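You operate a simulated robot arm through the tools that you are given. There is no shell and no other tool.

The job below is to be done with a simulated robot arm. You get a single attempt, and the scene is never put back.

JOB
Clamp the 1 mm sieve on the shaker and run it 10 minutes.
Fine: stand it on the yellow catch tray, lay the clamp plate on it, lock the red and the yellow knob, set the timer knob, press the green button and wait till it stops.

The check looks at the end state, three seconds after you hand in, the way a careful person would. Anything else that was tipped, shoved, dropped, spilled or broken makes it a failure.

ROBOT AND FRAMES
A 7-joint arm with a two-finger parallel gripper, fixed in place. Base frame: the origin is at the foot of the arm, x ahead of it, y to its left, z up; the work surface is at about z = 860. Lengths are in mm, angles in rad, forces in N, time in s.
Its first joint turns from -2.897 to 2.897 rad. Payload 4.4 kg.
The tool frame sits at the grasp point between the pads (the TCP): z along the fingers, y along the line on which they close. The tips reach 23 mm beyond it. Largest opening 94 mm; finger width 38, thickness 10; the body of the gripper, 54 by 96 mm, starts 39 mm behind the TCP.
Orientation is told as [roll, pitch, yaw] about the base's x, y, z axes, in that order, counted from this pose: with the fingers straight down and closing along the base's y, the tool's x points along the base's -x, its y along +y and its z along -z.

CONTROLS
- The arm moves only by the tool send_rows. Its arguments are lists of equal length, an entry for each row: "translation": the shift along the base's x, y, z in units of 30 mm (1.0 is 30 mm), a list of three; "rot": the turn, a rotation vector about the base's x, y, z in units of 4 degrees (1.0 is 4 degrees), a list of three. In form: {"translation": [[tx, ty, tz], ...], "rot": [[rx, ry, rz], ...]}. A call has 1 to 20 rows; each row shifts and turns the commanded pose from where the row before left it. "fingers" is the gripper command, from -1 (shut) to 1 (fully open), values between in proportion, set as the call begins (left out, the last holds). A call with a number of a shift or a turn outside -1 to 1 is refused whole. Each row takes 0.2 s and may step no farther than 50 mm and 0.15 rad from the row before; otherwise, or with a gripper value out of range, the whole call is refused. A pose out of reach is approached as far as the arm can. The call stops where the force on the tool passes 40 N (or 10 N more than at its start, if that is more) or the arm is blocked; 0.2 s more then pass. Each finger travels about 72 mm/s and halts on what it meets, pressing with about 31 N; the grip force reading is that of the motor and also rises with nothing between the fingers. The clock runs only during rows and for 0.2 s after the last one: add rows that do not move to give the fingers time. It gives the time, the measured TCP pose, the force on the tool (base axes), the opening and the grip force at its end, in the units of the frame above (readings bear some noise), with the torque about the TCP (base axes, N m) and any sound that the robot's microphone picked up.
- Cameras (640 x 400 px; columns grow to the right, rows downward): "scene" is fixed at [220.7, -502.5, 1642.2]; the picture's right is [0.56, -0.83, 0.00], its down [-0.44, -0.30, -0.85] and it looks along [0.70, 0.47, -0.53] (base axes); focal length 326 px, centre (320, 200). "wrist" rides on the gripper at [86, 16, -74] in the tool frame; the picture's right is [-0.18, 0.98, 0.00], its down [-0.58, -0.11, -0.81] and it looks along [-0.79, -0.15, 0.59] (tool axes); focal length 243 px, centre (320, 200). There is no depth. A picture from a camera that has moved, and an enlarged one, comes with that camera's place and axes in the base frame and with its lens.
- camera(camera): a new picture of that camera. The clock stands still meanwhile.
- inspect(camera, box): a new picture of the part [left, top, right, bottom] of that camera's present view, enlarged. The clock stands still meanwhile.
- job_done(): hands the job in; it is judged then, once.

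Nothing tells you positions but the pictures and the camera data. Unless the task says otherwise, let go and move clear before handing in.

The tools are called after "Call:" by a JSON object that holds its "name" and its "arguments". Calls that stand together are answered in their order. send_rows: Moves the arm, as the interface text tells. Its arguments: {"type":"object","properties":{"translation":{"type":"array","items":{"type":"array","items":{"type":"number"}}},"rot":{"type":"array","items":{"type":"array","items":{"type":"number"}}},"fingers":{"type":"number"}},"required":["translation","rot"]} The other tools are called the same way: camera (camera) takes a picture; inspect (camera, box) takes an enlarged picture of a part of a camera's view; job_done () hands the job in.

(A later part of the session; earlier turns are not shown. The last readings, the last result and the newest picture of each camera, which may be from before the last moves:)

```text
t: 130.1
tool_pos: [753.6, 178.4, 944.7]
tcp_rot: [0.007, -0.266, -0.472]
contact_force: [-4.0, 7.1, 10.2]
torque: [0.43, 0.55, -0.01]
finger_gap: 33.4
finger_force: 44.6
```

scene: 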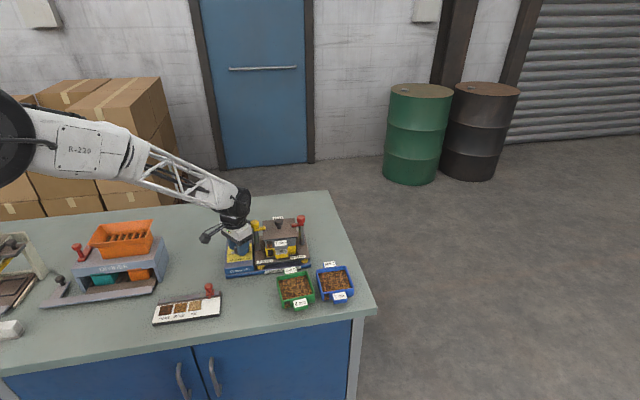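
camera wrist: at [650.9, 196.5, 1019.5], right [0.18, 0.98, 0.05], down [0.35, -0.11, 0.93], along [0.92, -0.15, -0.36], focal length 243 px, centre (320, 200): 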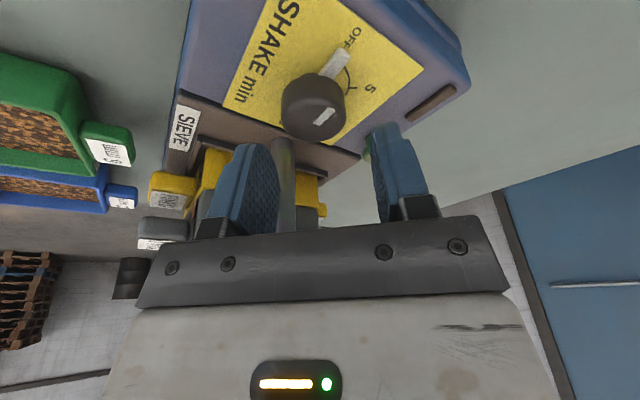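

Call:
{"name": "send_rows", "arguments": {"translation": [[-0.004, 0.007, 0], [0, 0, 0], [0, 0, 0], [0, 0, 0]], "rot": [[0, 0, -0.4], [0, 0, -0.8], [0, 0, -0.8], [0, 0, 0]]}}

Call:
{"name": "inspect", "arguments": {"camera": "scene", "box": [205, 190, 315, 280]}}

Call:
{"name": "inspect", "arguments": {"camera": "wrist", "box": [220, 60, 420, 220]}}

```text
t: 131.1
tool_pos: [752.6, 178.0, 945.1]
tcp_rot: [0.006, -0.267, -0.611]
contact_force: [-7.8, -6.5, 12.7]
torque: [0.1, 0.62, -0.01]
finger_gap: 33.3
finger_force: 44.8
```

```text
4.44 times, centred on (260, 235) of scene
camera zoom: at [220.7, -502.5, 1642.2], right [0.56, -0.83, 0.0], down [-0.44, -0.3, -0.85], along [0.7, 0.47, -0.53], focal length 1447 px, centre (587, 44)
```

zoom: 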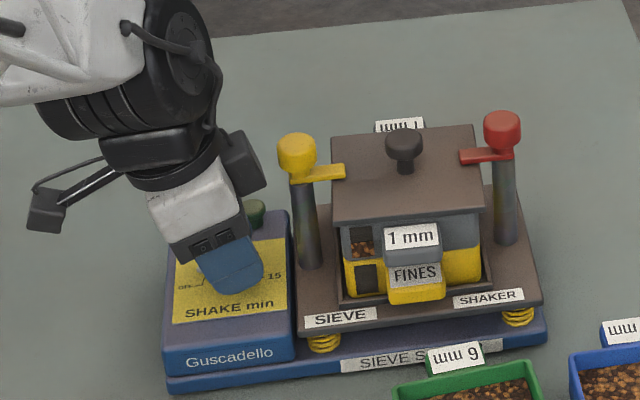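

```text
2.50 times, centred on (320, 140) of wrist
camera zoom: at [678.3, 250.1, 994.8], right [0.71, 0.7, 0.05], down [0.22, -0.29, 0.93], along [0.67, -0.65, -0.36], focal length 606 px, centre (320, 350)
```

zoom: 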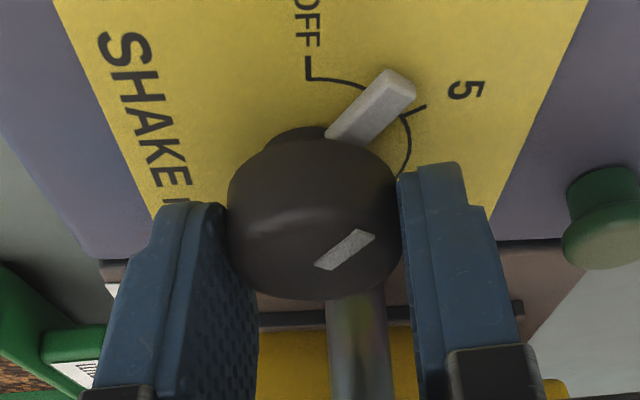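

Pointer is moving toward 5 and the hand clears the post. Continuing.

Call:
{"name": "send_rows", "arguments": {"translation": [[-0.008, -0.006, -0.004], [0, 0, 0], [0, 0, 0], [0, 0, 0]], "rot": [[0, 0, -0.4], [0, 0, -0.8], [0, 0, -0.8], [0, 0, 0]]}}

Call:
{"name": "send_rows", "arguments": {"translation": [[-0.003, -0.002, 0], [0, 0, 0], [0, 0, 0], [0, 0, 0]], "rot": [[0, 0, -0.4], [0, 0, -0.7], [0, 0, -0.7], [0, 0, 0]]}}

```text
t: 132.1
tool_pos: [752.7, 177.6, 945.4]
tcp_rot: [0.006, -0.265, -0.75]
contact_force: [-10.3, -16.6, 20.5]
torque: [-0.74, -0.2, 0.03]
finger_gap: 33.1
finger_force: 45.3
```

```text
t: 132.9
tool_pos: [753.9, 177.9, 944.4]
tcp_rot: [0.005, -0.267, -0.868]
contact_force: [-10.8, -10.5, 7.4]
torque: [-0.4, 0.35, 0.01]
finger_gap: 33.2
finger_force: 44.8
stopped in row 4: the force on the tool passed its limit at 42 N (the readings are from after the stop); the commanded pose is now the measured one
```

Call:
{"name": "send_rows", "arguments": {"translation": [[-0.012, -0.012, 0.01], [0, 0, 0]], "rot": [[0, 0, 0], [0, 0, 0]]}}

Call:
{"name": "send_rows", "arguments": {"translation": [[-0.003, -0.003, 0.003], [0, 0, 0], [0, 0, 0]], "rot": [[0, 0, -0.5], [0, 0, -0.7], [0, 0, 0]]}}

Call:
{"name": "inspect", "arguments": {"camera": "scene", "box": [205, 190, 315, 280]}}

Call:
{"name": "inspect", "arguments": {"camera": "wrist", "box": [220, 60, 420, 220]}}

```text
t: 133.6
tool_pos: [752.1, 176.6, 945.8]
tcp_rot: [0.005, -0.266, -0.867]
contact_force: [7.8, -5.7, -4.2]
torque: [-0.26, -0.37, -0.04]
finger_gap: 33.1
finger_force: 45.1
```

```text
t: 134.3
tool_pos: [752.3, 176.9, 946.0]
tcp_rot: [0.003, -0.265, -0.952]
contact_force: [21.4, -2.6, -12.4]
torque: [-0.01, -0.48, -0.05]
finger_gap: 33.0
finger_force: 44.5
```

```text
4.44 times, centred on (260, 235) of scene
camera zoom: at [220.7, -502.5, 1642.2], right [0.56, -0.83, 0.0], down [-0.44, -0.3, -0.85], along [0.7, 0.47, -0.53], focal length 1447 px, centre (587, 44)
```

zoom: 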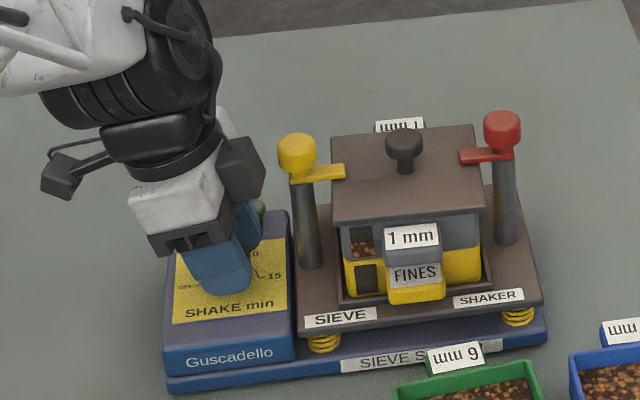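

```text
2.50 times, centred on (320, 140) of wrist
camera zoom: at [706.2, 270.7, 994.8], right [0.9, 0.43, 0.05], down [0.11, -0.35, 0.93], along [0.41, -0.83, -0.36], focal length 606 px, centre (320, 350)
```

zoom: 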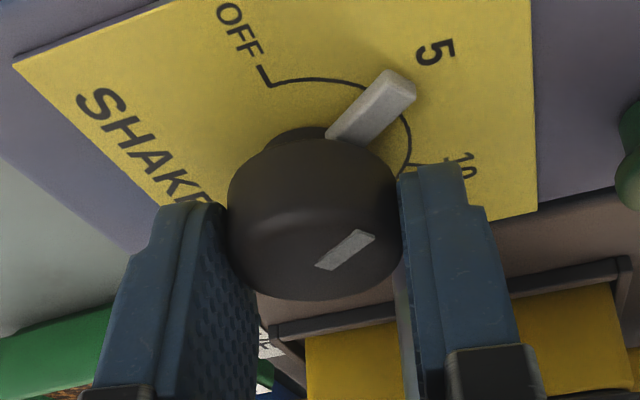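

Call:
{"name": "send_rows", "arguments": {"translation": [[0.015, -0.002, -0.006], [0, -0.003, 0], [0, -0.003, 0], [0, 0, 0]], "rot": [[0, 0, -0.4], [0, 0, -0.7], [0, 0, -0.7], [0, 0, 0]]}}

Call:
{"name": "send_rows", "arguments": {"translation": [[0, -0.003, 0], [0, -0.003, 0], [0, 0, 0]], "rot": [[0, 0, -0.5], [0, 0, -0.7], [0, 0, 0]]}}

```text
t: 135.3
tool_pos: [753.2, 177.5, 945.3]
tcp_rot: [0.003, -0.266, -1.077]
contact_force: [-16.8, 8.6, 6.6]
torque: [0.46, 0.43, 0.05]
finger_gap: 33.4
finger_force: 45.3
```

```text
t: 136.2
tool_pos: [751.4, 176.4, 945.4]
tcp_rot: [0.004, -0.266, -1.162]
contact_force: [-31.1, 17.6, 6.9]
torque: [0.43, 0.68, 0.06]
finger_gap: 33.2
finger_force: 45.0
```

Turned 67° so far. I'll release, lift, swing the hand back to yaw ≈ 0 and regrip for the rest.

Call:
{"name": "send_rows", "arguments": {"translation": [[-0.03, 0.017, -0.004], [0, 0, 0]], "rot": [[0, 0, 0], [0, 0, 0]]}}

Call:
{"name": "send_rows", "arguments": {"translation": [[0, 0, 0], [0, 0, 0], [0, 0, 0]], "rot": [[0, 0, 0], [0, 0, 0], [0, 0, 0]], "fingers": 0.1}}

Call:
{"name": "send_rows", "arguments": {"translation": [[0, 0, 0.3], [0, 0, 0.6], [0, 0, 0.6], [0, 0, 0.3], [0, 0, 0]], "rot": [[0, 0, 0], [0, 0, 0], [0, 0, 0], [0, 0, 0], [0, 0, 0]]}}

Call:
{"name": "camera", "arguments": {"camera": "wrist"}}

Call:
{"name": "inspect", "arguments": {"camera": "scene", "box": [205, 190, 315, 280]}}

```text
t: 136.8
tool_pos: [751.4, 176.8, 944.3]
tcp_rot: [0.005, -0.265, -1.16]
contact_force: [-11.5, 12.5, 2.1]
torque: [0.41, 0.16, 0.0]
finger_gap: 33.0
finger_force: 45.0
```

```text
t: 137.6
tool_pos: [752.5, 176.9, 944.9]
tcp_rot: [0.007, -0.267, -1.162]
contact_force: [-0.2, -0.5, 0.5]
torque: [0.03, 0.0, 0.01]
finger_gap: 51.7
finger_force: 0.1
```

```text
t: 138.8
tool_pos: [752.4, 177.0, 998.4]
tcp_rot: [0.004, -0.265, -1.163]
contact_force: [0.0, -0.4, -0.5]
torque: [-0.02, 0.01, 0.01]
finger_gap: 51.6
finger_force: 0.1
```

```text
taken
camera wrist: at [726.3, 278.3, 1048.7], right [0.97, 0.23, 0.05], down [0.04, -0.37, 0.93], along [0.23, -0.9, -0.36], focal length 243 px, centre (320, 200)
```

wrist: 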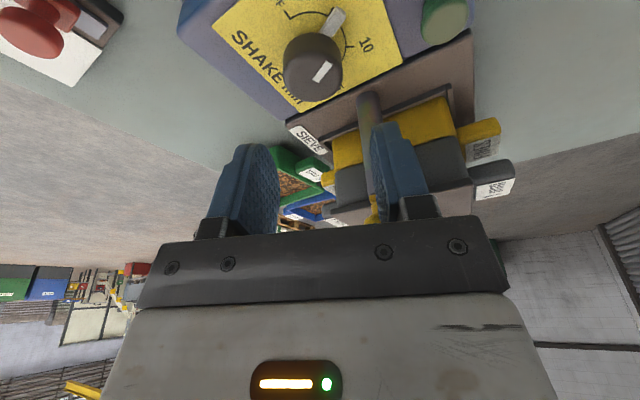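

```text
4.44 times, centred on (260, 235) of scene
camera zoom: at [220.7, -502.5, 1642.2], right [0.56, -0.83, 0.0], down [-0.44, -0.3, -0.85], along [0.7, 0.47, -0.53], focal length 1447 px, centre (587, 44)
```

zoom: 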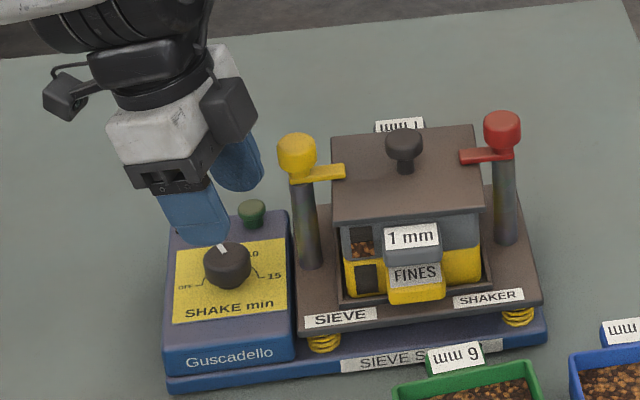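

Call:
{"name": "send_rows", "arguments": {"translation": [[0, 0.003, 0], [0, 0.003, 0], [0, 0.003, 0], [0, 0.003, 0], [0, 0.003, 0], [0, 0.003, 0], [0, 0.003, 0], [0, 0.003, 0], [0, 0.003, 0], [0, 0.003, 0], [0, 0.003, 0], [0, 0.003, 0], [0, 0.003, 0], [0, 0.003, 0], [0, 0.003, 0], [0, 0.003, 0], [0, 0.003, 0], [0, 0.003, 0], [0, 0, 0]], "rot": [[0, 0, 0.925], [0, 0, 0.925], [0, 0, 0.925], [0, 0, 0.925], [0, 0, 0.925], [0, 0, 0.925], [0, 0, 0.925], [0, 0, 0.925], [0, 0, 0.925], [0, 0, 0.925], [0, 0, 0.925], [0, 0, 0.925], [0, 0, 0.925], [0, 0, 0.925], [0, 0, 0.925], [0, 0, 0.925], [0, 0, 0.925], [0, 0, 0.925], [0, 0, 0]]}}

Call:
{"name": "camera", "arguments": {"camera": "wrist"}}

Call:
{"name": "inspect", "arguments": {"camera": "wrist", "box": [220, 20, 420, 180]}}

```text
t: 142.8
tool_pos: [752.2, 179.8, 998.9]
tcp_rot: [0.005, -0.266, 0.003]
contact_force: [-0.5, 0.3, 0.2]
torque: [0.0, -0.01, -0.02]
finger_gap: 51.6
finger_force: 0.0
```

```text
taken
camera wrist: at [649.6, 194.7, 1048.9], right [0.17, 0.98, 0.05], down [0.35, -0.11, 0.93], along [0.92, -0.14, -0.36], focal length 243 px, centre (320, 200)
```

wrist: 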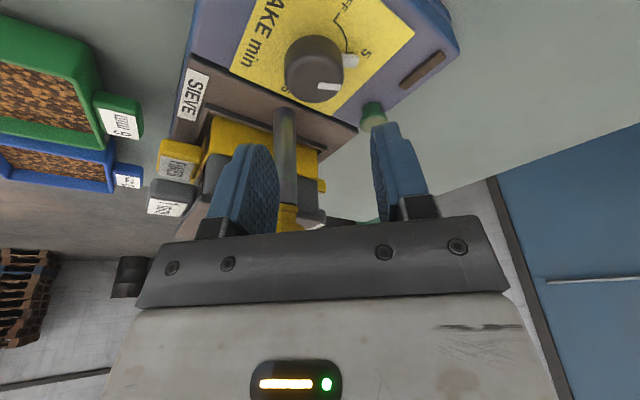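

```text
2.50 times, centred on (320, 100) of wrist
camera zoom: at [649.6, 194.7, 1048.9], right [0.17, 0.98, 0.05], down [0.35, -0.11, 0.93], along [0.92, -0.14, -0.36], focal length 606 px, centre (320, 450)
```

zoom: 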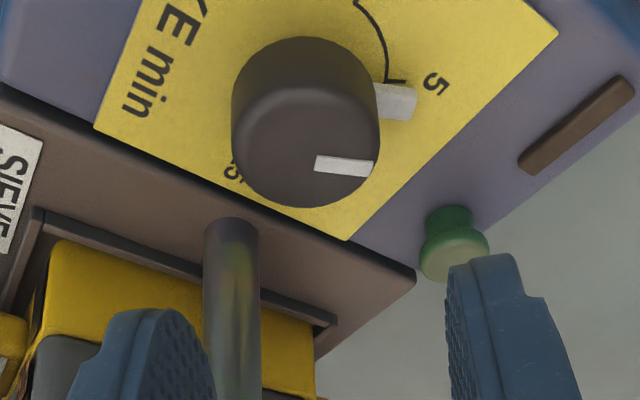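

Centred over the knob; pointer is just past 5. Lowering and regripping.

Call:
{"name": "send_rows", "arguments": {"translation": [[0, 0.012, -0.4], [0, 0, -0.5], [0, 0, -0.5], [0, 0, -0.4], [0, 0, 0]], "rot": [[0, 0, 0], [0, 0, 0], [0, 0, 0], [0, 0, 0], [0, 0, 0]]}}

Call:
{"name": "send_rows", "arguments": {"translation": [[0, 0, 0], [0, 0, 0], [0, 0, 0], [0, 0, 0]], "rot": [[0, 0, 0], [0, 0, 0], [0, 0, 0], [0, 0, 0]], "fingers": -1}}

Call:
{"name": "inspect", "arguments": {"camera": "wrist", "box": [220, 60, 420, 220]}}

```text
t: 143.9
tool_pos: [752.7, 179.5, 945.0]
tcp_rot: [0.002, -0.267, 0.002]
contact_force: [-0.1, -0.2, -0.3]
torque: [-0.01, -0.02, 0.0]
finger_gap: 51.8
finger_force: 0.0
```

```text
t: 144.9
tool_pos: [752.3, 178.6, 945.3]
tcp_rot: [0.006, -0.266, 0.001]
contact_force: [0.5, 6.9, -1.5]
torque: [0.15, 0.01, 0.04]
finger_gap: 33.6
finger_force: 45.6
```

```text
2.50 times, centred on (320, 140) of wrist
camera zoom: at [649.6, 195.0, 994.8], right [0.17, 0.98, 0.05], down [0.35, -0.11, 0.93], along [0.92, -0.14, -0.36], focal length 606 px, centre (320, 350)
```

zoom: 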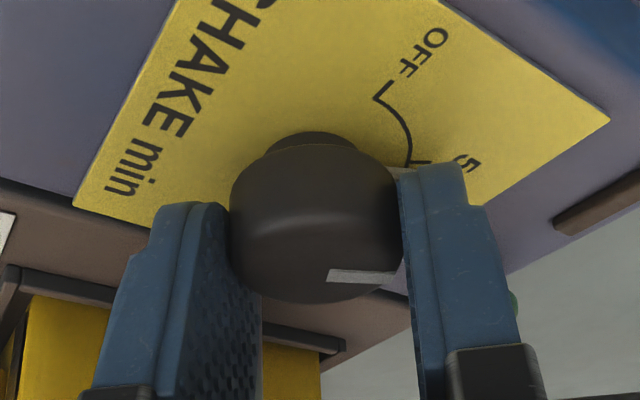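

Call:
{"name": "send_rows", "arguments": {"translation": [[0.002, 0.004, 0], [0.002, -0.003, 0], [0.002, -0.003, 0], [0, 0, 0]], "rot": [[0, 0, -0.4], [0, 0, -0.7], [0, 0, -0.7], [0, 0, 0]]}}

Call:
{"name": "send_rows", "arguments": {"translation": [[0, -0.003, 0], [-0.003, -0.003, 0], [-0.003, -0.003, 0], [0, 0, 0]], "rot": [[0, 0, -0.4], [0, 0, -0.7], [0, 0, -0.7], [0, 0, 0]]}}

```text
t: 145.9
tool_pos: [754.1, 179.5, 945.2]
tcp_rot: [0.003, -0.265, -0.124]
contact_force: [-14.2, -4.2, 9.5]
torque: [-0.12, 0.61, 0.01]
finger_gap: 33.7
finger_force: 45.1
```

```text
t: 146.9
tool_pos: [751.9, 179.5, 946.3]
tcp_rot: [0.006, -0.264, -0.251]
contact_force: [-13.6, -0.9, 11.0]
torque: [0.05, 0.06, 0.06]
finger_gap: 33.3
finger_force: 44.8
```

Call:
{"name": "send_rows", "arguments": {"translation": [[-0.013, -0.002, 0.003], [0, -0.002, 0], [0, -0.002, 0], [0, 0, 0]], "rot": [[0, 0, -0.4], [0, 0, -0.7], [0, 0, -0.7], [0, 0, 0]]}}

Call:
{"name": "send_rows", "arguments": {"translation": [[-0.003, 0, 0], [0, 0, 0], [0, 0, 0]], "rot": [[0, 0, -0.6], [0, 0, -0.7], [0, 0, 0]]}}

Call:
{"name": "inspect", "arguments": {"camera": "wrist", "box": [220, 60, 420, 220]}}

```text
t: 147.9
tool_pos: [751.9, 178.1, 945.4]
tcp_rot: [0.005, -0.265, -0.378]
contact_force: [16.5, 1.8, -4.4]
torque: [0.09, -0.46, -0.05]
finger_gap: 33.4
finger_force: 45.1
```

```text
t: 148.8
tool_pos: [752.2, 177.9, 945.6]
tcp_rot: [0.004, -0.263, -0.467]
contact_force: [29.9, 1.8, -13.6]
torque: [0.2, -0.36, -0.03]
finger_gap: 33.3
finger_force: 45.1
```

```text
2.50 times, centred on (320, 140) of wrist
camera zoom: at [667.7, 239.4, 994.8], right [0.6, 0.8, 0.05], down [0.26, -0.26, 0.93], along [0.76, -0.54, -0.36], focal length 606 px, centre (320, 350)
```

zoom: 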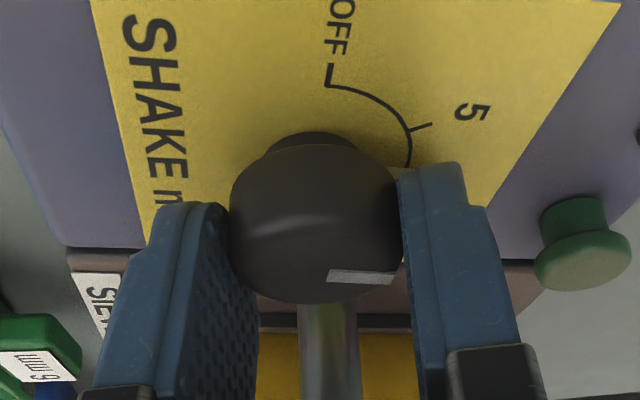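

Call:
{"name": "send_rows", "arguments": {"translation": [[0.025, 0.002, -0.005], [0, 0, 0]], "rot": [[0, 0, 0], [0, 0, 0]]}}

Call:
{"name": "send_rows", "arguments": {"translation": [[0, 0, 0], [0, 0, 0], [0, 0, 0], [0, 0, 0]], "rot": [[0, 0, -0.6], [0, 0, -0.7], [0, 0, -0.7], [0, 0, 0]]}}

```text
t: 149.3
tool_pos: [750.7, 179.4, 945.5]
tcp_rot: [0.003, -0.263, -0.467]
contact_force: [4.3, 0.9, -1.4]
torque: [0.03, 0.09, -0.02]
finger_gap: 33.2
finger_force: 45.4
```

```text
t: 150.3
tool_pos: [751.8, 178.4, 945.0]
tcp_rot: [0.004, -0.266, -0.605]
contact_force: [-12.8, -4.5, 10.7]
torque: [0.05, 0.38, 0.01]
finger_gap: 33.3
finger_force: 45.0
```

Call:
{"name": "send_rows", "arguments": {"translation": [[-0.011, -0.004, 0.003], [0, 0, 0], [0, 0, 0], [0, 0, 0]], "rot": [[0, 0, -0.6], [0, 0, -0.7], [0, 0, -0.7], [0, 0, 0]]}}

Call:
{"name": "inspect", "arguments": {"camera": "wrist", "box": [220, 60, 420, 220]}}

Call:
{"name": "inspect", "arguments": {"camera": "scene", "box": [205, 190, 315, 280]}}

```text
t: 151.3
tool_pos: [752.2, 177.8, 946.3]
tcp_rot: [0.006, -0.265, -0.747]
contact_force: [-13.2, -3.3, 11.4]
torque: [-0.31, 0.04, -0.03]
finger_gap: 33.5
finger_force: 45.0
```

```text
2.50 times, centred on (320, 140) of wrist
camera zoom: at [687.5, 260.3, 994.7], right [0.8, 0.6, 0.05], down [0.18, -0.32, 0.93], along [0.58, -0.73, -0.36], focal length 606 px, centre (320, 350)
```

zoom: 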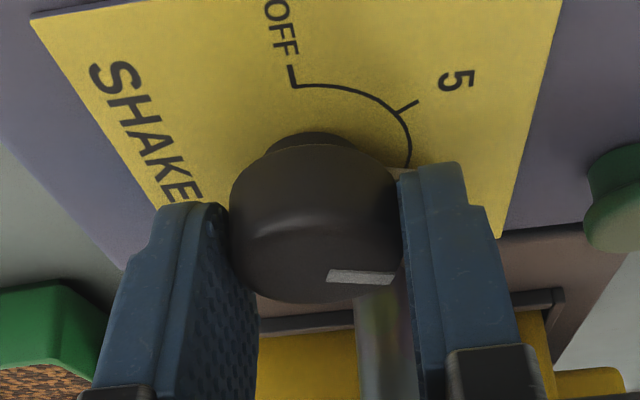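

```text
4.44 times, centred on (260, 235) of scene
camera zoom: at [220.7, -502.5, 1642.2], right [0.56, -0.83, 0.0], down [-0.44, -0.3, -0.85], along [0.7, 0.47, -0.53], focal length 1447 px, centre (587, 44)
```

zoom: 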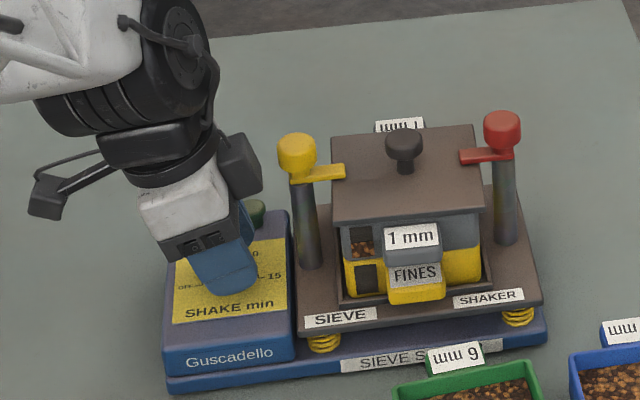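

Call:
{"name": "send_rows", "arguments": {"translation": [[-0.01, -0.004, 0.003], [0, 0, 0], [0, 0, 0], [0, 0, 0], [0, 0, 0]], "rot": [[0, 0, -0.6], [0, 0, -0.7], [0, 0, -0.7], [0, 0, -0.66], [0, 0, 0]]}}

Call:
{"name": "inspect", "arguments": {"camera": "wrist", "box": [220, 60, 420, 220]}}

```text
t: 152.6
tool_pos: [752.0, 178.1, 945.5]
tcp_rot: [0.007, -0.264, -0.931]
contact_force: [6.5, -5.5, 1.2]
torque: [-0.06, -0.2, 0.01]
finger_gap: 33.7
finger_force: 45.2
```

```text
2.50 times, centred on (320, 140) of wrist
camera zoom: at [703.6, 270.8, 994.7], right [0.89, 0.44, 0.05], down [0.12, -0.35, 0.93], along [0.43, -0.83, -0.36], focal length 606 px, centre (320, 350)
```

zoom: 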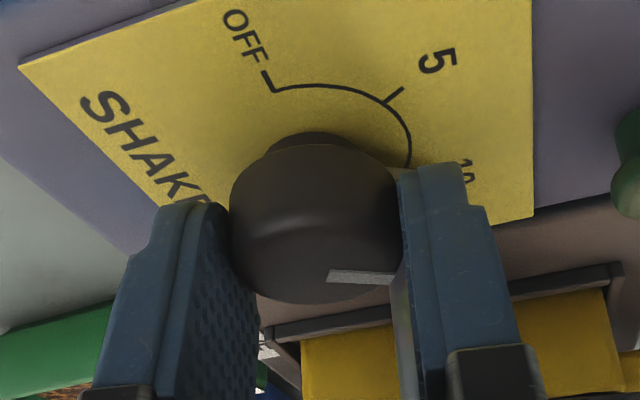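

Should be at 120°. Releasing, rising and checking the pointer.

Call:
{"name": "send_rows", "arguments": {"translation": [[0.006, -0.005, 0], [0, 0, 0]], "rot": [[0, 0, 0], [0, 0, 0]]}}

Call:
{"name": "send_rows", "arguments": {"translation": [[0, 0, 0], [0, 0, 0], [0, 0, 0]], "rot": [[0, 0, 0], [0, 0, 0], [0, 0, 0]], "fingers": 0.1}}

Call:
{"name": "send_rows", "arguments": {"translation": [[0, 0, 0.3], [0, 0, 0.7], [0, 0, 0.8], [0, 0, 0.8], [0, 0, 0.8], [0, 0, 0]], "rot": [[0, 0, 0], [0, 0, 0], [0, 0, 0], [0, 0, 0], [0, 0, 0], [0, 0, 0]]}}

Call:
{"name": "camera", "arguments": {"camera": "wrist"}}

Call:
{"name": "inspect", "arguments": {"camera": "scene", "box": [222, 230, 262, 260]}}

```text
t: 153.2
tool_pos: [753.4, 177.5, 945.5]
tcp_rot: [0.003, -0.266, -0.934]
contact_force: [-3.0, -4.7, 6.5]
torque: [-0.16, 0.06, 0.0]
finger_gap: 33.2
finger_force: 44.8
```

```text
t: 153.9
tool_pos: [752.3, 177.7, 946.0]
tcp_rot: [0.004, -0.264, -0.932]
contact_force: [-0.1, 0.2, -0.3]
torque: [-0.03, 0.04, 0.04]
finger_gap: 51.7
finger_force: 0.0
```

```text
t: 155.3
tool_pos: [752.1, 177.7, 1047.9]
tcp_rot: [0.006, -0.265, -0.931]
contact_force: [-0.5, 0.3, 0.0]
torque: [0.02, -0.04, -0.04]
finger_gap: 51.7
finger_force: 0.1
```

```text
taken
camera wrist: at [703.3, 270.6, 1097.1], right [0.89, 0.45, 0.05], down [0.12, -0.35, 0.93], along [0.43, -0.82, -0.36], focal length 243 px, centre (320, 200)
```

wrist: 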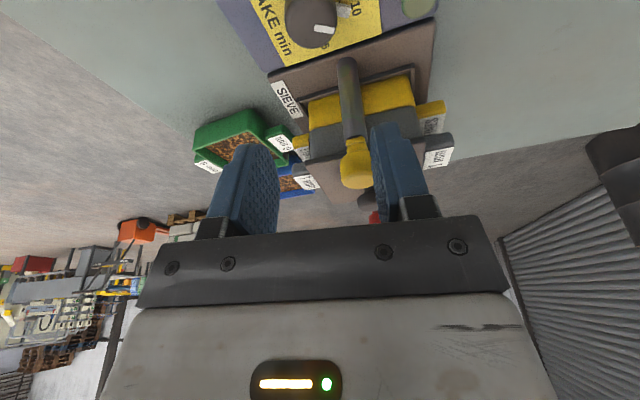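

```text
13.33 times, centred on (242, 245) of scene
camera zoom: at [220.7, -502.5, 1642.2], right [0.56, -0.83, 0.0], down [-0.44, -0.3, -0.85], along [0.7, 0.47, -0.53], focal length 4340 px, centre (1360, -400)
```

zoom: 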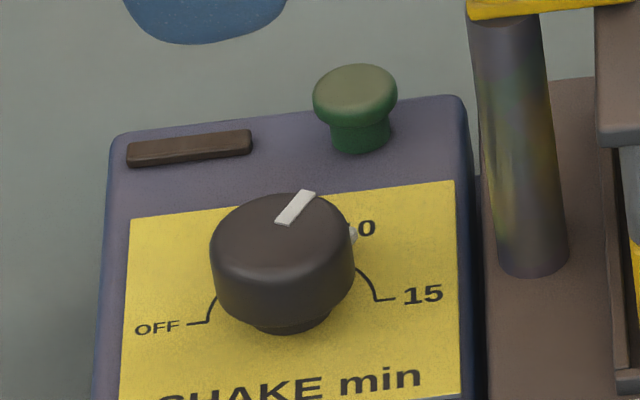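

Call:
{"name": "send_rows", "arguments": {"translation": [[0, 0, 0.3], [0, 0, 0.3], [0, 0, 0.3], [0, 0, 0.3], [0, 0, 0.3], [0, 0, 0]], "rot": [[0.61, 0.454, 0], [0.61, 0.454, 0], [0.61, 0.454, 0], [0.61, 0.454, 0], [0.61, 0.454, 0], [0, 0, 0]]}}

Call:
{"name": "camera", "arguments": {"camera": "wrist"}}

Call:
{"name": "inspect", "arguments": {"camera": "wrist", "box": [240, 0, 440, 130]}}

```text
t: 156.8
tool_pos: [752.1, 177.5, 1092.5]
tcp_rot: [0.004, 0.003, -0.932]
contact_force: [0.7, -0.4, -0.8]
torque: [0.02, -0.01, -0.01]
finger_gap: 51.7
finger_force: 0.1
```

```text
taken
camera wrist: at [713.8, 257.1, 1167.1], right [0.9, 0.44, 0.0], down [0.26, -0.53, 0.81], along [0.36, -0.72, -0.59], focal length 243 px, centre (320, 200)
```

wrist: 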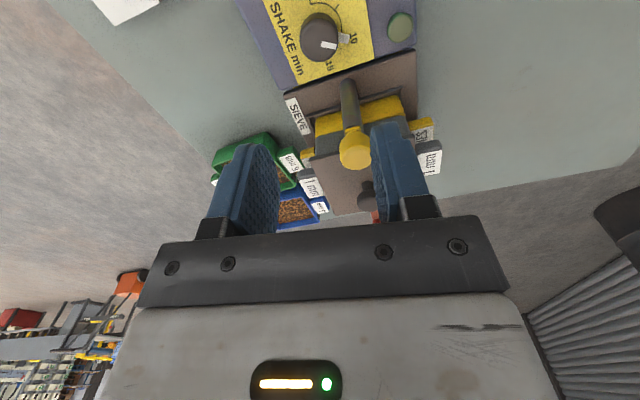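

```text
3.08 times, centred on (340, 65) of wrist
camera zoom: at [713.8, 257.1, 1167.1], right [0.9, 0.44, 0.0], down [0.26, -0.53, 0.81], along [0.36, -0.72, -0.59], focal length 746 px, centre (258, 615)
```

zoom: 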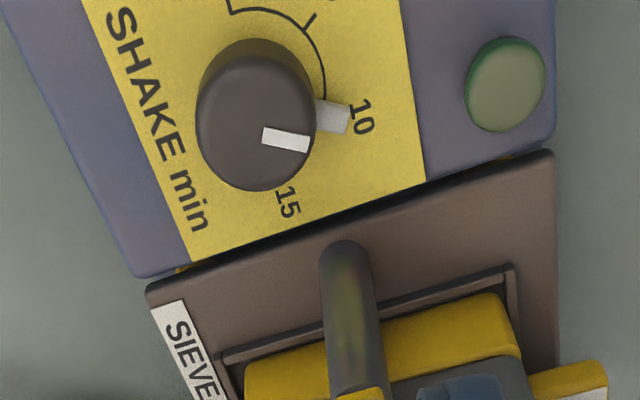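

Call:
{"name": "inspect", "arguments": {"camera": "wrist", "box": [295, 5, 385, 75]}}

```text
5.71 times, centred on (340, 40) of wrist
camera zoom: at [713.8, 257.1, 1167.1], right [0.9, 0.44, 0.0], down [0.26, -0.53, 0.81], along [0.36, -0.72, -0.59], focal length 1386 px, centre (206, 1114)
```

zoom: 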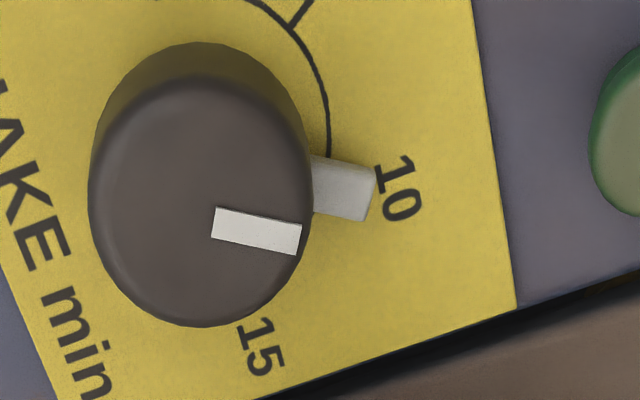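

Pointer sits on 10 (measured ~120° from OFF). Next the green button, located at about (813, 214), top z≈921. I'll go over it with closed fingers at yaw +45°.

Call:
{"name": "send_rows", "arguments": {"translation": [[0.0778, 0.0454, 0], [0.0778, 0.0454, 0], [0.0778, 0.0454, 0], [0.0778, 0.0454, 0], [0.0778, 0.0454, 0], [0.0778, 0.0454, 0], [0.0778, 0.0454, 0], [0.0778, 0.0454, 0], [0.0778, 0.0454, 0], [0.0778, 0.0454, 0], [0.0778, 0.0454, 0], [0.0778, 0.0454, 0], [0.0778, 0.0454, 0]], "rot": [[0, 0, 0.946], [0, 0, 0.946], [0, 0, 0.946], [0, 0, 0.946], [0, 0, 0.946], [0, 0, 0.946], [0, 0, 0.946], [0, 0, 0.946], [0, 0, 0.946], [0, 0, 0.946], [0, 0, 0.946], [0, 0, 0.946], [0, 0, 0.946]], "fingers": -1}}

Call:
{"name": "send_rows", "arguments": {"translation": [[0.0778, 0.0454, 0], [0.0778, 0.0454, 0], [0.0778, 0.0454, 0], [0.0778, 0.0454, 0], [0.0778, 0.0454, 0], [0.0778, 0.0454, 0], [0.0778, 0.0454, 0], [0.0778, 0.0454, 0], [0.0778, 0.0454, 0], [0.0778, 0.0454, 0], [0.0778, 0.0454, 0], [0.0778, 0.0454, 0], [0.0778, 0.0454, 0], [0, 0, 0]], "rot": [[0, 0, 0.946], [0, 0, 0.946], [0, 0, 0.946], [0, 0, 0.946], [0, 0, 0.946], [0, 0, 0.946], [0, 0, 0.946], [0, 0, 0.946], [0, 0, 0.946], [0, 0, 0.946], [0, 0, 0.946], [0, 0, 0.946], [0, 0, 0.946], [0, 0, 0]]}}

Call:
{"name": "camera", "arguments": {"camera": "wrist"}}

Call:
{"name": "inspect", "arguments": {"camera": "scene", "box": [205, 190, 325, 280]}}

```text
t: 159.6
tool_pos: [783.0, 196.4, 1091.1]
tcp_rot: [0.003, 0.002, -0.074]
contact_force: [0.5, -0.8, 0.4]
torque: [-0.02, 0.0, -0.01]
finger_gap: 0.1
finger_force: 30.9
```

```text
t: 162.6
tool_pos: [813.0, 214.2, 1091.2]
tcp_rot: [0.005, 0.002, 0.785]
contact_force: [-0.7, 0.1, 0.3]
torque: [0.01, 0.01, 0.03]
finger_gap: 0.0
finger_force: 30.9
```

```text
taken
camera wrist: at [739.9, 165.2, 1167.0], right [-0.56, 0.83, 0.0], down [0.49, 0.33, 0.81], along [0.66, 0.46, -0.59], focal length 243 px, centre (320, 200)
```

wrist: 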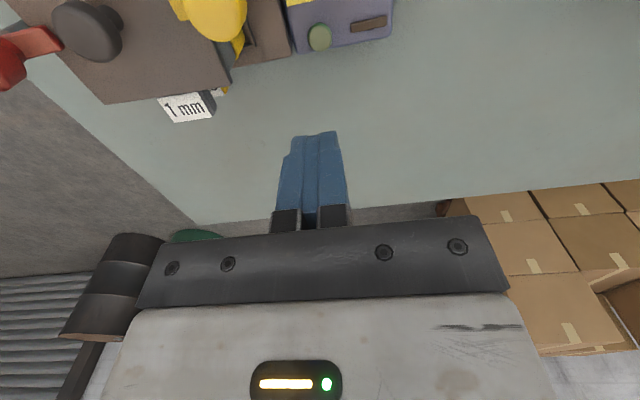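

```text
4.44 times, centred on (265, 235) of scene
camera zoom: at [220.7, -502.5, 1642.2], right [0.56, -0.83, 0.0], down [-0.44, -0.3, -0.85], along [0.7, 0.47, -0.53], focal length 1447 px, centre (564, 44)
```

zoom: 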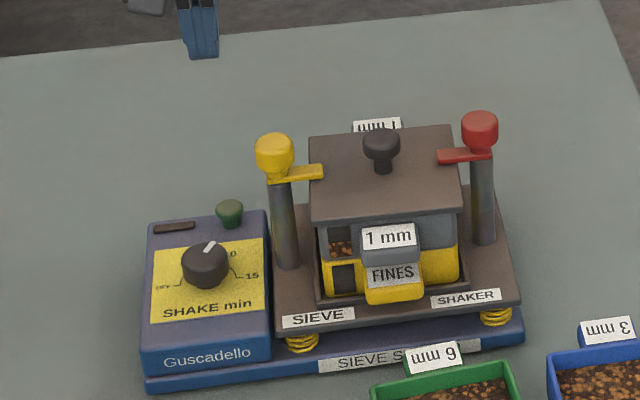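

Call:
{"name": "inspect", "arguments": {"camera": "wrist", "box": [280, 0, 360, 70]}}

```text
5.71 times, centred on (320, 35) of wrist
camera zoom: at [739.9, 165.2, 1167.0], right [-0.56, 0.83, 0.0], down [0.49, 0.33, 0.81], along [0.66, 0.46, -0.59], focal length 1386 px, centre (320, 1143)
```

zoom: 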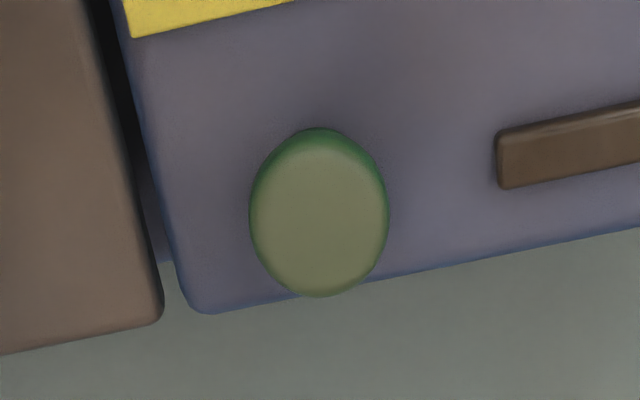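

Aligned over the button. Descending with closed fingers, then pressing in small increments.

Call:
{"name": "send_rows", "arguments": {"translation": [[0.033, 0.023, -0.5], [0, 0, -0.8], [0, 0, -0.9], [0, 0, -0.9], [0, 0, -0.7], [0, 0, -0.4], [0, 0, 0]], "rot": [[0, 0, 0], [0, 0, 0], [0, 0, 0], [0, 0, 0], [0, 0, 0], [0, 0, 0], [0, 0, 0]]}}

Call:
{"name": "inspect", "arguments": {"camera": "wrist", "box": [220, 40, 420, 180]}}

Call:
{"name": "inspect", "arguments": {"camera": "scene", "box": [215, 195, 305, 265]}}

```text
t: 164.2
tool_pos: [812.7, 215.3, 965.9]
tcp_rot: [0.002, 0.0, 0.783]
contact_force: [0.6, 0.3, 0.1]
torque: [-0.01, 0.02, -0.01]
finger_gap: 0.0
finger_force: 31.4
```

```text
2.86 times, centred on (320, 110) of wrist
camera zoom: at [741.0, 166.2, 1040.5], right [-0.56, 0.83, 0.0], down [0.49, 0.33, 0.81], along [0.66, 0.46, -0.59], focal length 693 px, centre (320, 457)
```

zoom: 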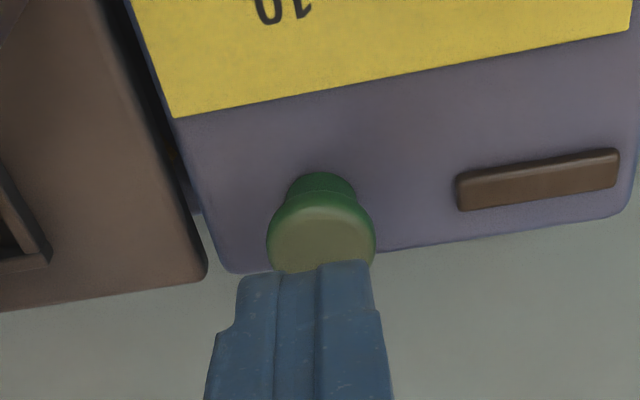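

```text
5.71 times, centred on (260, 230) of scene
camera zoom: at [220.7, -502.5, 1642.2], right [0.56, -0.83, 0.0], down [-0.44, -0.3, -0.85], along [0.7, 0.47, -0.53], focal length 1860 px, centre (663, 29)
```

zoom: 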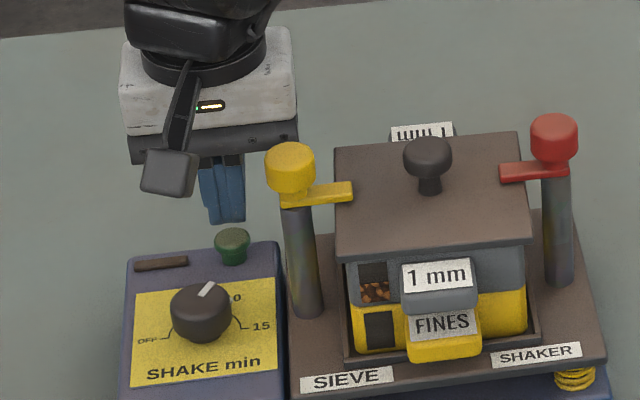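

Call:
{"name": "send_rows", "arguments": {"translation": [[0, 0, -0.3], [0, 0, -0.2], [0, 0, 0]], "rot": [[0, 0, 0], [0, 0, 0], [0, 0, 0]]}}

Call:
{"name": "send_rows", "arguments": {"translation": [[0, 0, -0.1], [0, 0, 0]], "rot": [[0, 0, 0], [0, 0, 0]]}}

Call:
{"name": "send_rows", "arguments": {"translation": [[0, 0, -0.1], [0, 0, 0]], "rot": [[0, 0, 0], [0, 0, 0]]}}

```text
t: 164.9
tool_pos: [812.7, 215.7, 949.8]
tcp_rot: [0.004, 0.001, 0.783]
contact_force: [0.3, 0.1, -0.3]
torque: [0.01, 0.0, -0.02]
finger_gap: 0.0
finger_force: 31.1
```

```text
t: 165.6
tool_pos: [813.7, 214.4, 948.2]
tcp_rot: [0.003, -0.002, 0.784]
contact_force: [0.5, 1.2, 1.8]
torque: [0.02, 0.0, -0.01]
finger_gap: 0.1
finger_force: 31.1
```

```text
t: 166.2
tool_pos: [812.3, 214.9, 945.4]
tcp_rot: [0.005, -0.001, 0.782]
contact_force: [1.0, 0.4, 2.7]
torque: [0.0, -0.02, -0.03]
finger_gap: 0.1
finger_force: 31.0
heard: click
```

A click was heard — the button is pressed. Lifting off and checking that the shaker runs.

Call:
{"name": "send_rows", "arguments": {"translation": [[0, 0, 0.3], [0, 0, 0.7], [0, 0, 0.8], [0, 0, 0.8], [0, 0, 0.8], [0, 0, 0.8], [0, 0, 0]], "rot": [[0, 0, 0], [0, 0, 0], [0, 0, 0], [0, 0, 0], [0, 0, 0], [0, 0, 0], [0, 0, 0]]}}

Call:
{"name": "inspect", "arguments": {"camera": "scene", "box": [215, 195, 335, 285]}}

Call:
{"name": "camera", "arguments": {"camera": "wrist"}}

```text
t: 167.8
tool_pos: [813.4, 215.6, 1070.6]
tcp_rot: [0.005, 0.002, 0.784]
contact_force: [-0.3, 0.4, -0.6]
torque: [0.0, 0.0, 0.01]
finger_gap: 0.0
finger_force: 31.0
```

```text
4.44 times, centred on (275, 240) of scene
camera zoom: at [220.7, -502.5, 1642.2], right [0.56, -0.83, 0.0], down [-0.44, -0.3, -0.85], along [0.7, 0.47, -0.53], focal length 1447 px, centre (520, 22)
```

zoom: 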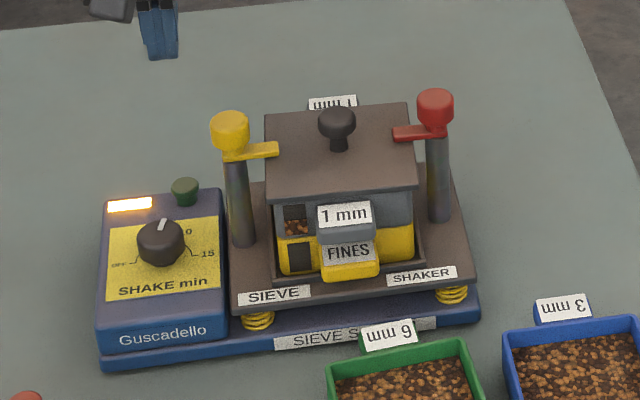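

```text
taken
camera wrist: at [740.7, 166.0, 1146.4], right [-0.56, 0.83, 0.0], down [0.49, 0.33, 0.81], along [0.66, 0.46, -0.59], focal length 243 px, centre (320, 200)
```

wrist: 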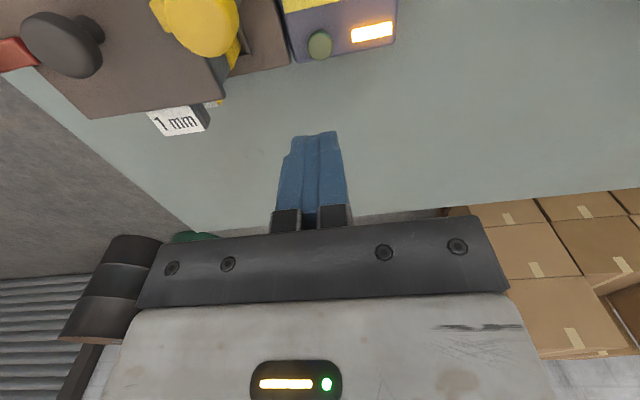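

The indicator lamp is lit: the shaker is running. I'll move the arm clear and wait until it stops.

Call:
{"name": "send_rows", "arguments": {"translation": [[0, 0, 0.8], [0, 0, 0.8], [0, 0, 0.8], [-0.4, -0.2, 0.6], [-0.8, -0.4, 0.4], [-0.8, -0.5, 0.2], [-0.8, -0.5, 0], [-0.8, -0.5, 0], [-0.8, -0.5, 0], [0, 0, 0]], "rot": [[0, 0, 0], [0, 0, 0], [0, 0, 0], [0, 0, 0], [0, 0, 0], [0, 0, 0], [0, 0, 0], [0, 0, 0], [0, 0, 0], [0, 0, 0]], "fingers": 0.1}}

Call:
{"name": "send_rows", "arguments": {"translation": [[0, 0, 0], [0, 0, 0], [0, 0, 0], [0, 0, 0], [0, 0, 0], [0, 0, 0], [0, 0, 0], [0, 0, 0], [0, 0, 0], [0, 0, 0], [0, 0, 0], [0, 0, 0], [0, 0, 0], [0, 0, 0], [0, 0, 0], [0, 0, 0], [0, 0, 0], [0, 0, 0], [0, 0, 0], [0, 0, 0]], "rot": [[0, 0, 0], [0, 0, 0], [0, 0, 0], [0, 0, 0], [0, 0, 0], [0, 0, 0], [0, 0, 0], [0, 0, 0], [0, 0, 0], [0, 0, 0], [0, 0, 0], [0, 0, 0], [0, 0, 0], [0, 0, 0], [0, 0, 0], [0, 0, 0], [0, 0, 0], [0, 0, 0], [0, 0, 0], [0, 0, 0]]}}

Call:
{"name": "inspect", "arguments": {"camera": "scene", "box": [215, 195, 335, 285]}}

Call:
{"name": "camera", "arguments": {"camera": "scene"}}

```text
t: 169.9
tool_pos: [680.5, 137.4, 1180.0]
tcp_rot: [0.003, 0.002, 0.785]
contact_force: [-0.1, 0.3, 0.3]
torque: [0.0, 0.04, -0.02]
finger_gap: 51.8
finger_force: 0.1
```

```text
t: 174.2
tool_pos: [680.8, 136.4, 1179.1]
tcp_rot: [0.002, 0.002, 0.783]
contact_force: [0.4, -0.7, -0.1]
torque: [0.05, 0.0, 0.01]
finger_gap: 51.7
finger_force: 0.0
```

```text
4.44 times, centred on (275, 240) of scene
camera zoom: at [220.7, -502.5, 1642.2], right [0.56, -0.83, 0.0], down [-0.44, -0.3, -0.85], along [0.7, 0.47, -0.53], focal length 1447 px, centre (520, 22)
```

zoom: 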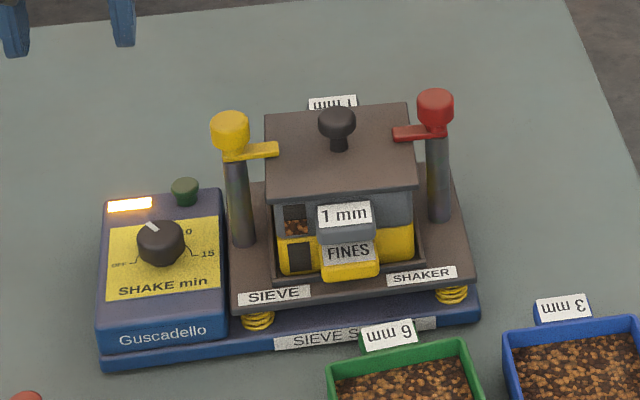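

```text
taken
```

scene: 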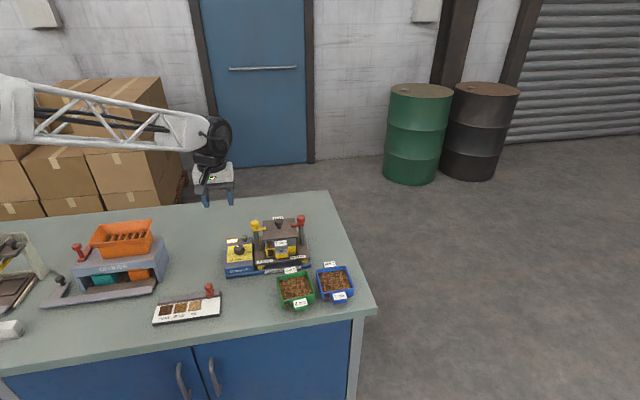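

The timer is counting down toward OFF. Waiting more.

Call:
{"name": "send_rows", "arguments": {"translation": [[0, 0, 0], [0, 0, 0], [0, 0, 0], [0, 0, 0], [0, 0, 0], [0, 0, 0], [0, 0, 0], [0, 0, 0], [0, 0, 0], [0, 0, 0], [0, 0, 0], [0, 0, 0], [0, 0, 0], [0, 0, 0], [0, 0, 0], [0, 0, 0], [0, 0, 0], [0, 0, 0], [0, 0, 0], [0, 0, 0]], "rot": [[0, 0, 0], [0, 0, 0], [0, 0, 0], [0, 0, 0], [0, 0, 0], [0, 0, 0], [0, 0, 0], [0, 0, 0], [0, 0, 0], [0, 0, 0], [0, 0, 0], [0, 0, 0], [0, 0, 0], [0, 0, 0], [0, 0, 0], [0, 0, 0], [0, 0, 0], [0, 0, 0], [0, 0, 0], [0, 0, 0]]}}

Call:
{"name": "send_rows", "arguments": {"translation": [[0, 0, 0], [0, 0, 0], [0, 0, 0], [0, 0, 0], [0, 0, 0], [0, 0, 0], [0, 0, 0], [0, 0, 0], [0, 0, 0], [0, 0, 0], [0, 0, 0], [0, 0, 0], [0, 0, 0], [0, 0, 0], [0, 0, 0], [0, 0, 0], [0, 0, 0], [0, 0, 0], [0, 0, 0], [0, 0, 0]], "rot": [[0, 0, 0], [0, 0, 0], [0, 0, 0], [0, 0, 0], [0, 0, 0], [0, 0, 0], [0, 0, 0], [0, 0, 0], [0, 0, 0], [0, 0, 0], [0, 0, 0], [0, 0, 0], [0, 0, 0], [0, 0, 0], [0, 0, 0], [0, 0, 0], [0, 0, 0], [0, 0, 0], [0, 0, 0], [0, 0, 0]]}}

Call:
{"name": "inspect", "arguments": {"camera": "scene", "box": [215, 195, 335, 285]}}

Call:
{"name": "camera", "arguments": {"camera": "wrist"}}

```text
t: 178.3
tool_pos: [681.0, 136.4, 1179.4]
tcp_rot: [0.002, 0.002, 0.783]
contact_force: [0.7, 0.1, -0.5]
torque: [0.0, -0.02, 0.01]
finger_gap: 51.8
finger_force: 0.1
```

```text
t: 182.6
tool_pos: [680.4, 138.5, 1178.6]
tcp_rot: [0.005, 0.002, 0.783]
contact_force: [-0.4, 0.7, -0.2]
torque: [0.03, -0.02, -0.01]
finger_gap: 51.6
finger_force: 0.0
```

```text
4.44 times, centred on (275, 240) of scene
camera zoom: at [220.7, -502.5, 1642.2], right [0.56, -0.83, 0.0], down [-0.44, -0.3, -0.85], along [0.7, 0.47, -0.53], focal length 1447 px, centre (520, 22)
```

zoom: 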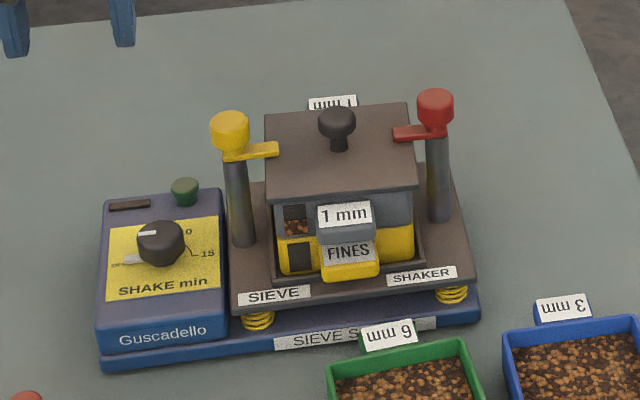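

```text
taken
camera wrist: at [608.4, 88.4, 1254.1], right [-0.56, 0.83, 0.0], down [0.49, 0.33, 0.81], along [0.66, 0.46, -0.59], focal length 243 px, centre (320, 200)
```

wrist: 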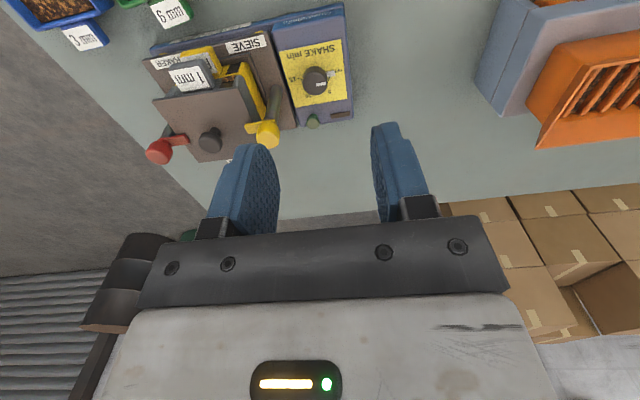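

The lamp is off and the timer is back at OFF — the run finished. Checking the stack and the windows closely.

Call:
{"name": "inspect", "arguments": {"camera": "scene", "box": [256, 222, 316, 266]}}

Call:
{"name": "inspect", "arguments": {"camera": "wrist", "box": [130, 0, 370, 180]}}

Call:
{"name": "inspect", "arguments": {"camera": "scene", "box": [140, 240, 380, 330]}}

```text
9.09 times, centred on (286, 244) of scene
camera zoom: at [220.7, -502.5, 1642.2], right [0.56, -0.83, 0.0], down [-0.44, -0.3, -0.85], along [0.7, 0.47, -0.53], focal length 2959 px, centre (629, -200)
```

zoom: 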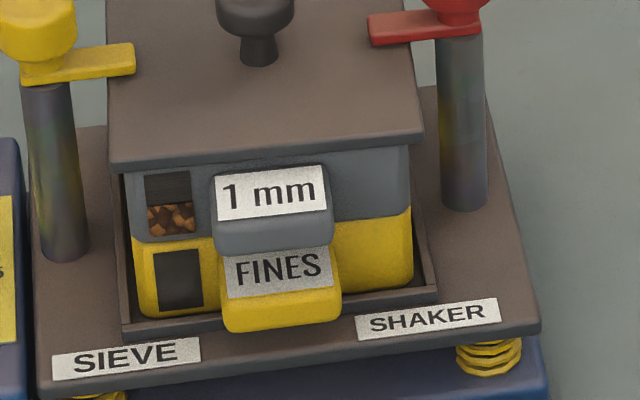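

```text
2.22 times, centred on (250, 90) of wrist
camera zoom: at [608.4, 88.4, 1254.1], right [-0.56, 0.83, 0.0], down [0.49, 0.33, 0.81], along [0.66, 0.46, -0.59], focal length 539 px, centre (476, 444)
```

zoom: 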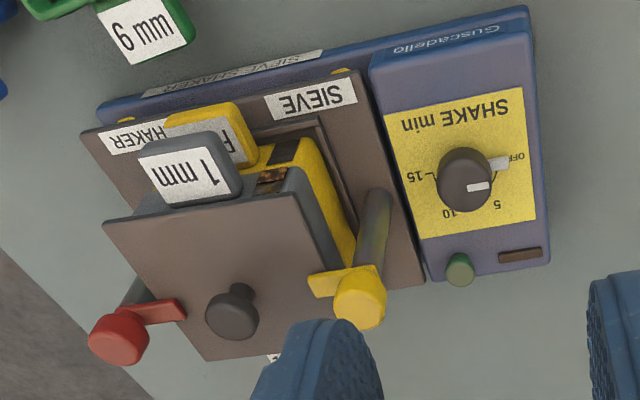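

```text
2.67 times, centred on (260, 285) of scene
camera zoom: at [220.7, -502.5, 1642.2], right [0.56, -0.83, 0.0], down [-0.44, -0.3, -0.85], along [0.7, 0.47, -0.53], focal length 868 px, centre (480, -27)
```

zoom: 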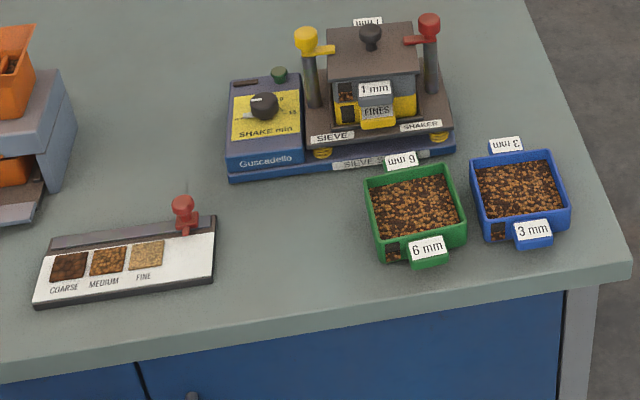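

Call:
{"name": "inspect", "arguments": {"camera": "scene", "box": [266, 236, 284, 260]}}

Call:
{"name": "inspect", "arguments": {"camera": "scene", "box": [285, 275, 310, 305]}}

Call:
{"name": "inspect", "arguments": {"camera": "scene", "box": [222, 230, 262, 260]}}

```text
16.00 times, centred on (275, 248) of scene
camera zoom: at [220.7, -502.5, 1642.2], right [0.56, -0.83, 0.0], down [-0.44, -0.3, -0.85], along [0.7, 0.47, -0.53], focal length 5208 px, centre (1040, -568)
```

zoom: 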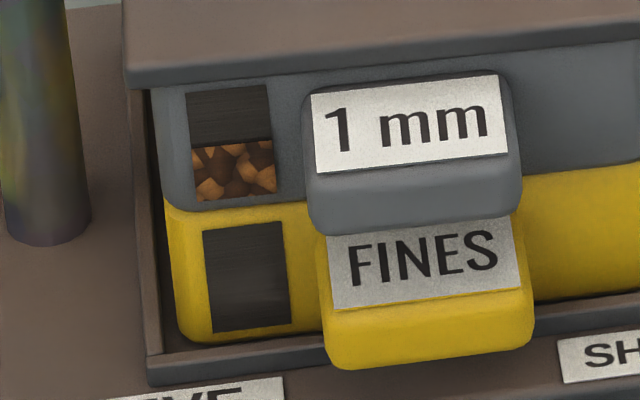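

```text
13.33 times, centred on (298, 290) of scene
camera zoom: at [220.7, -502.5, 1642.2], right [0.56, -0.83, 0.0], down [-0.44, -0.3, -0.85], along [0.7, 0.47, -0.53], focal length 4340 px, centre (620, -1000)
```

zoom: 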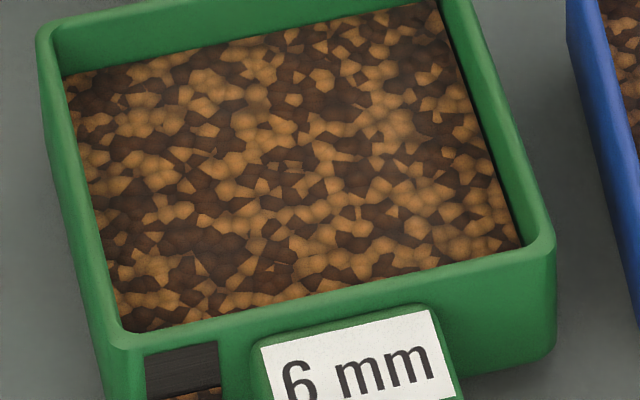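

```text
13.33 times, centred on (242, 245) of scene
camera zoom: at [220.7, -502.5, 1642.2], right [0.56, -0.83, 0.0], down [-0.44, -0.3, -0.85], along [0.7, 0.47, -0.53], focal length 4340 px, centre (1360, -400)
```

zoom: 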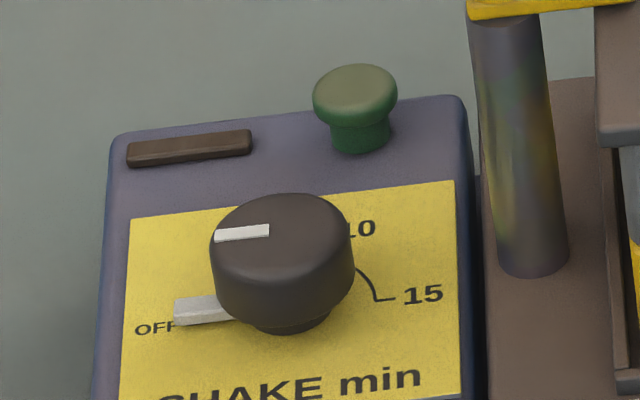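

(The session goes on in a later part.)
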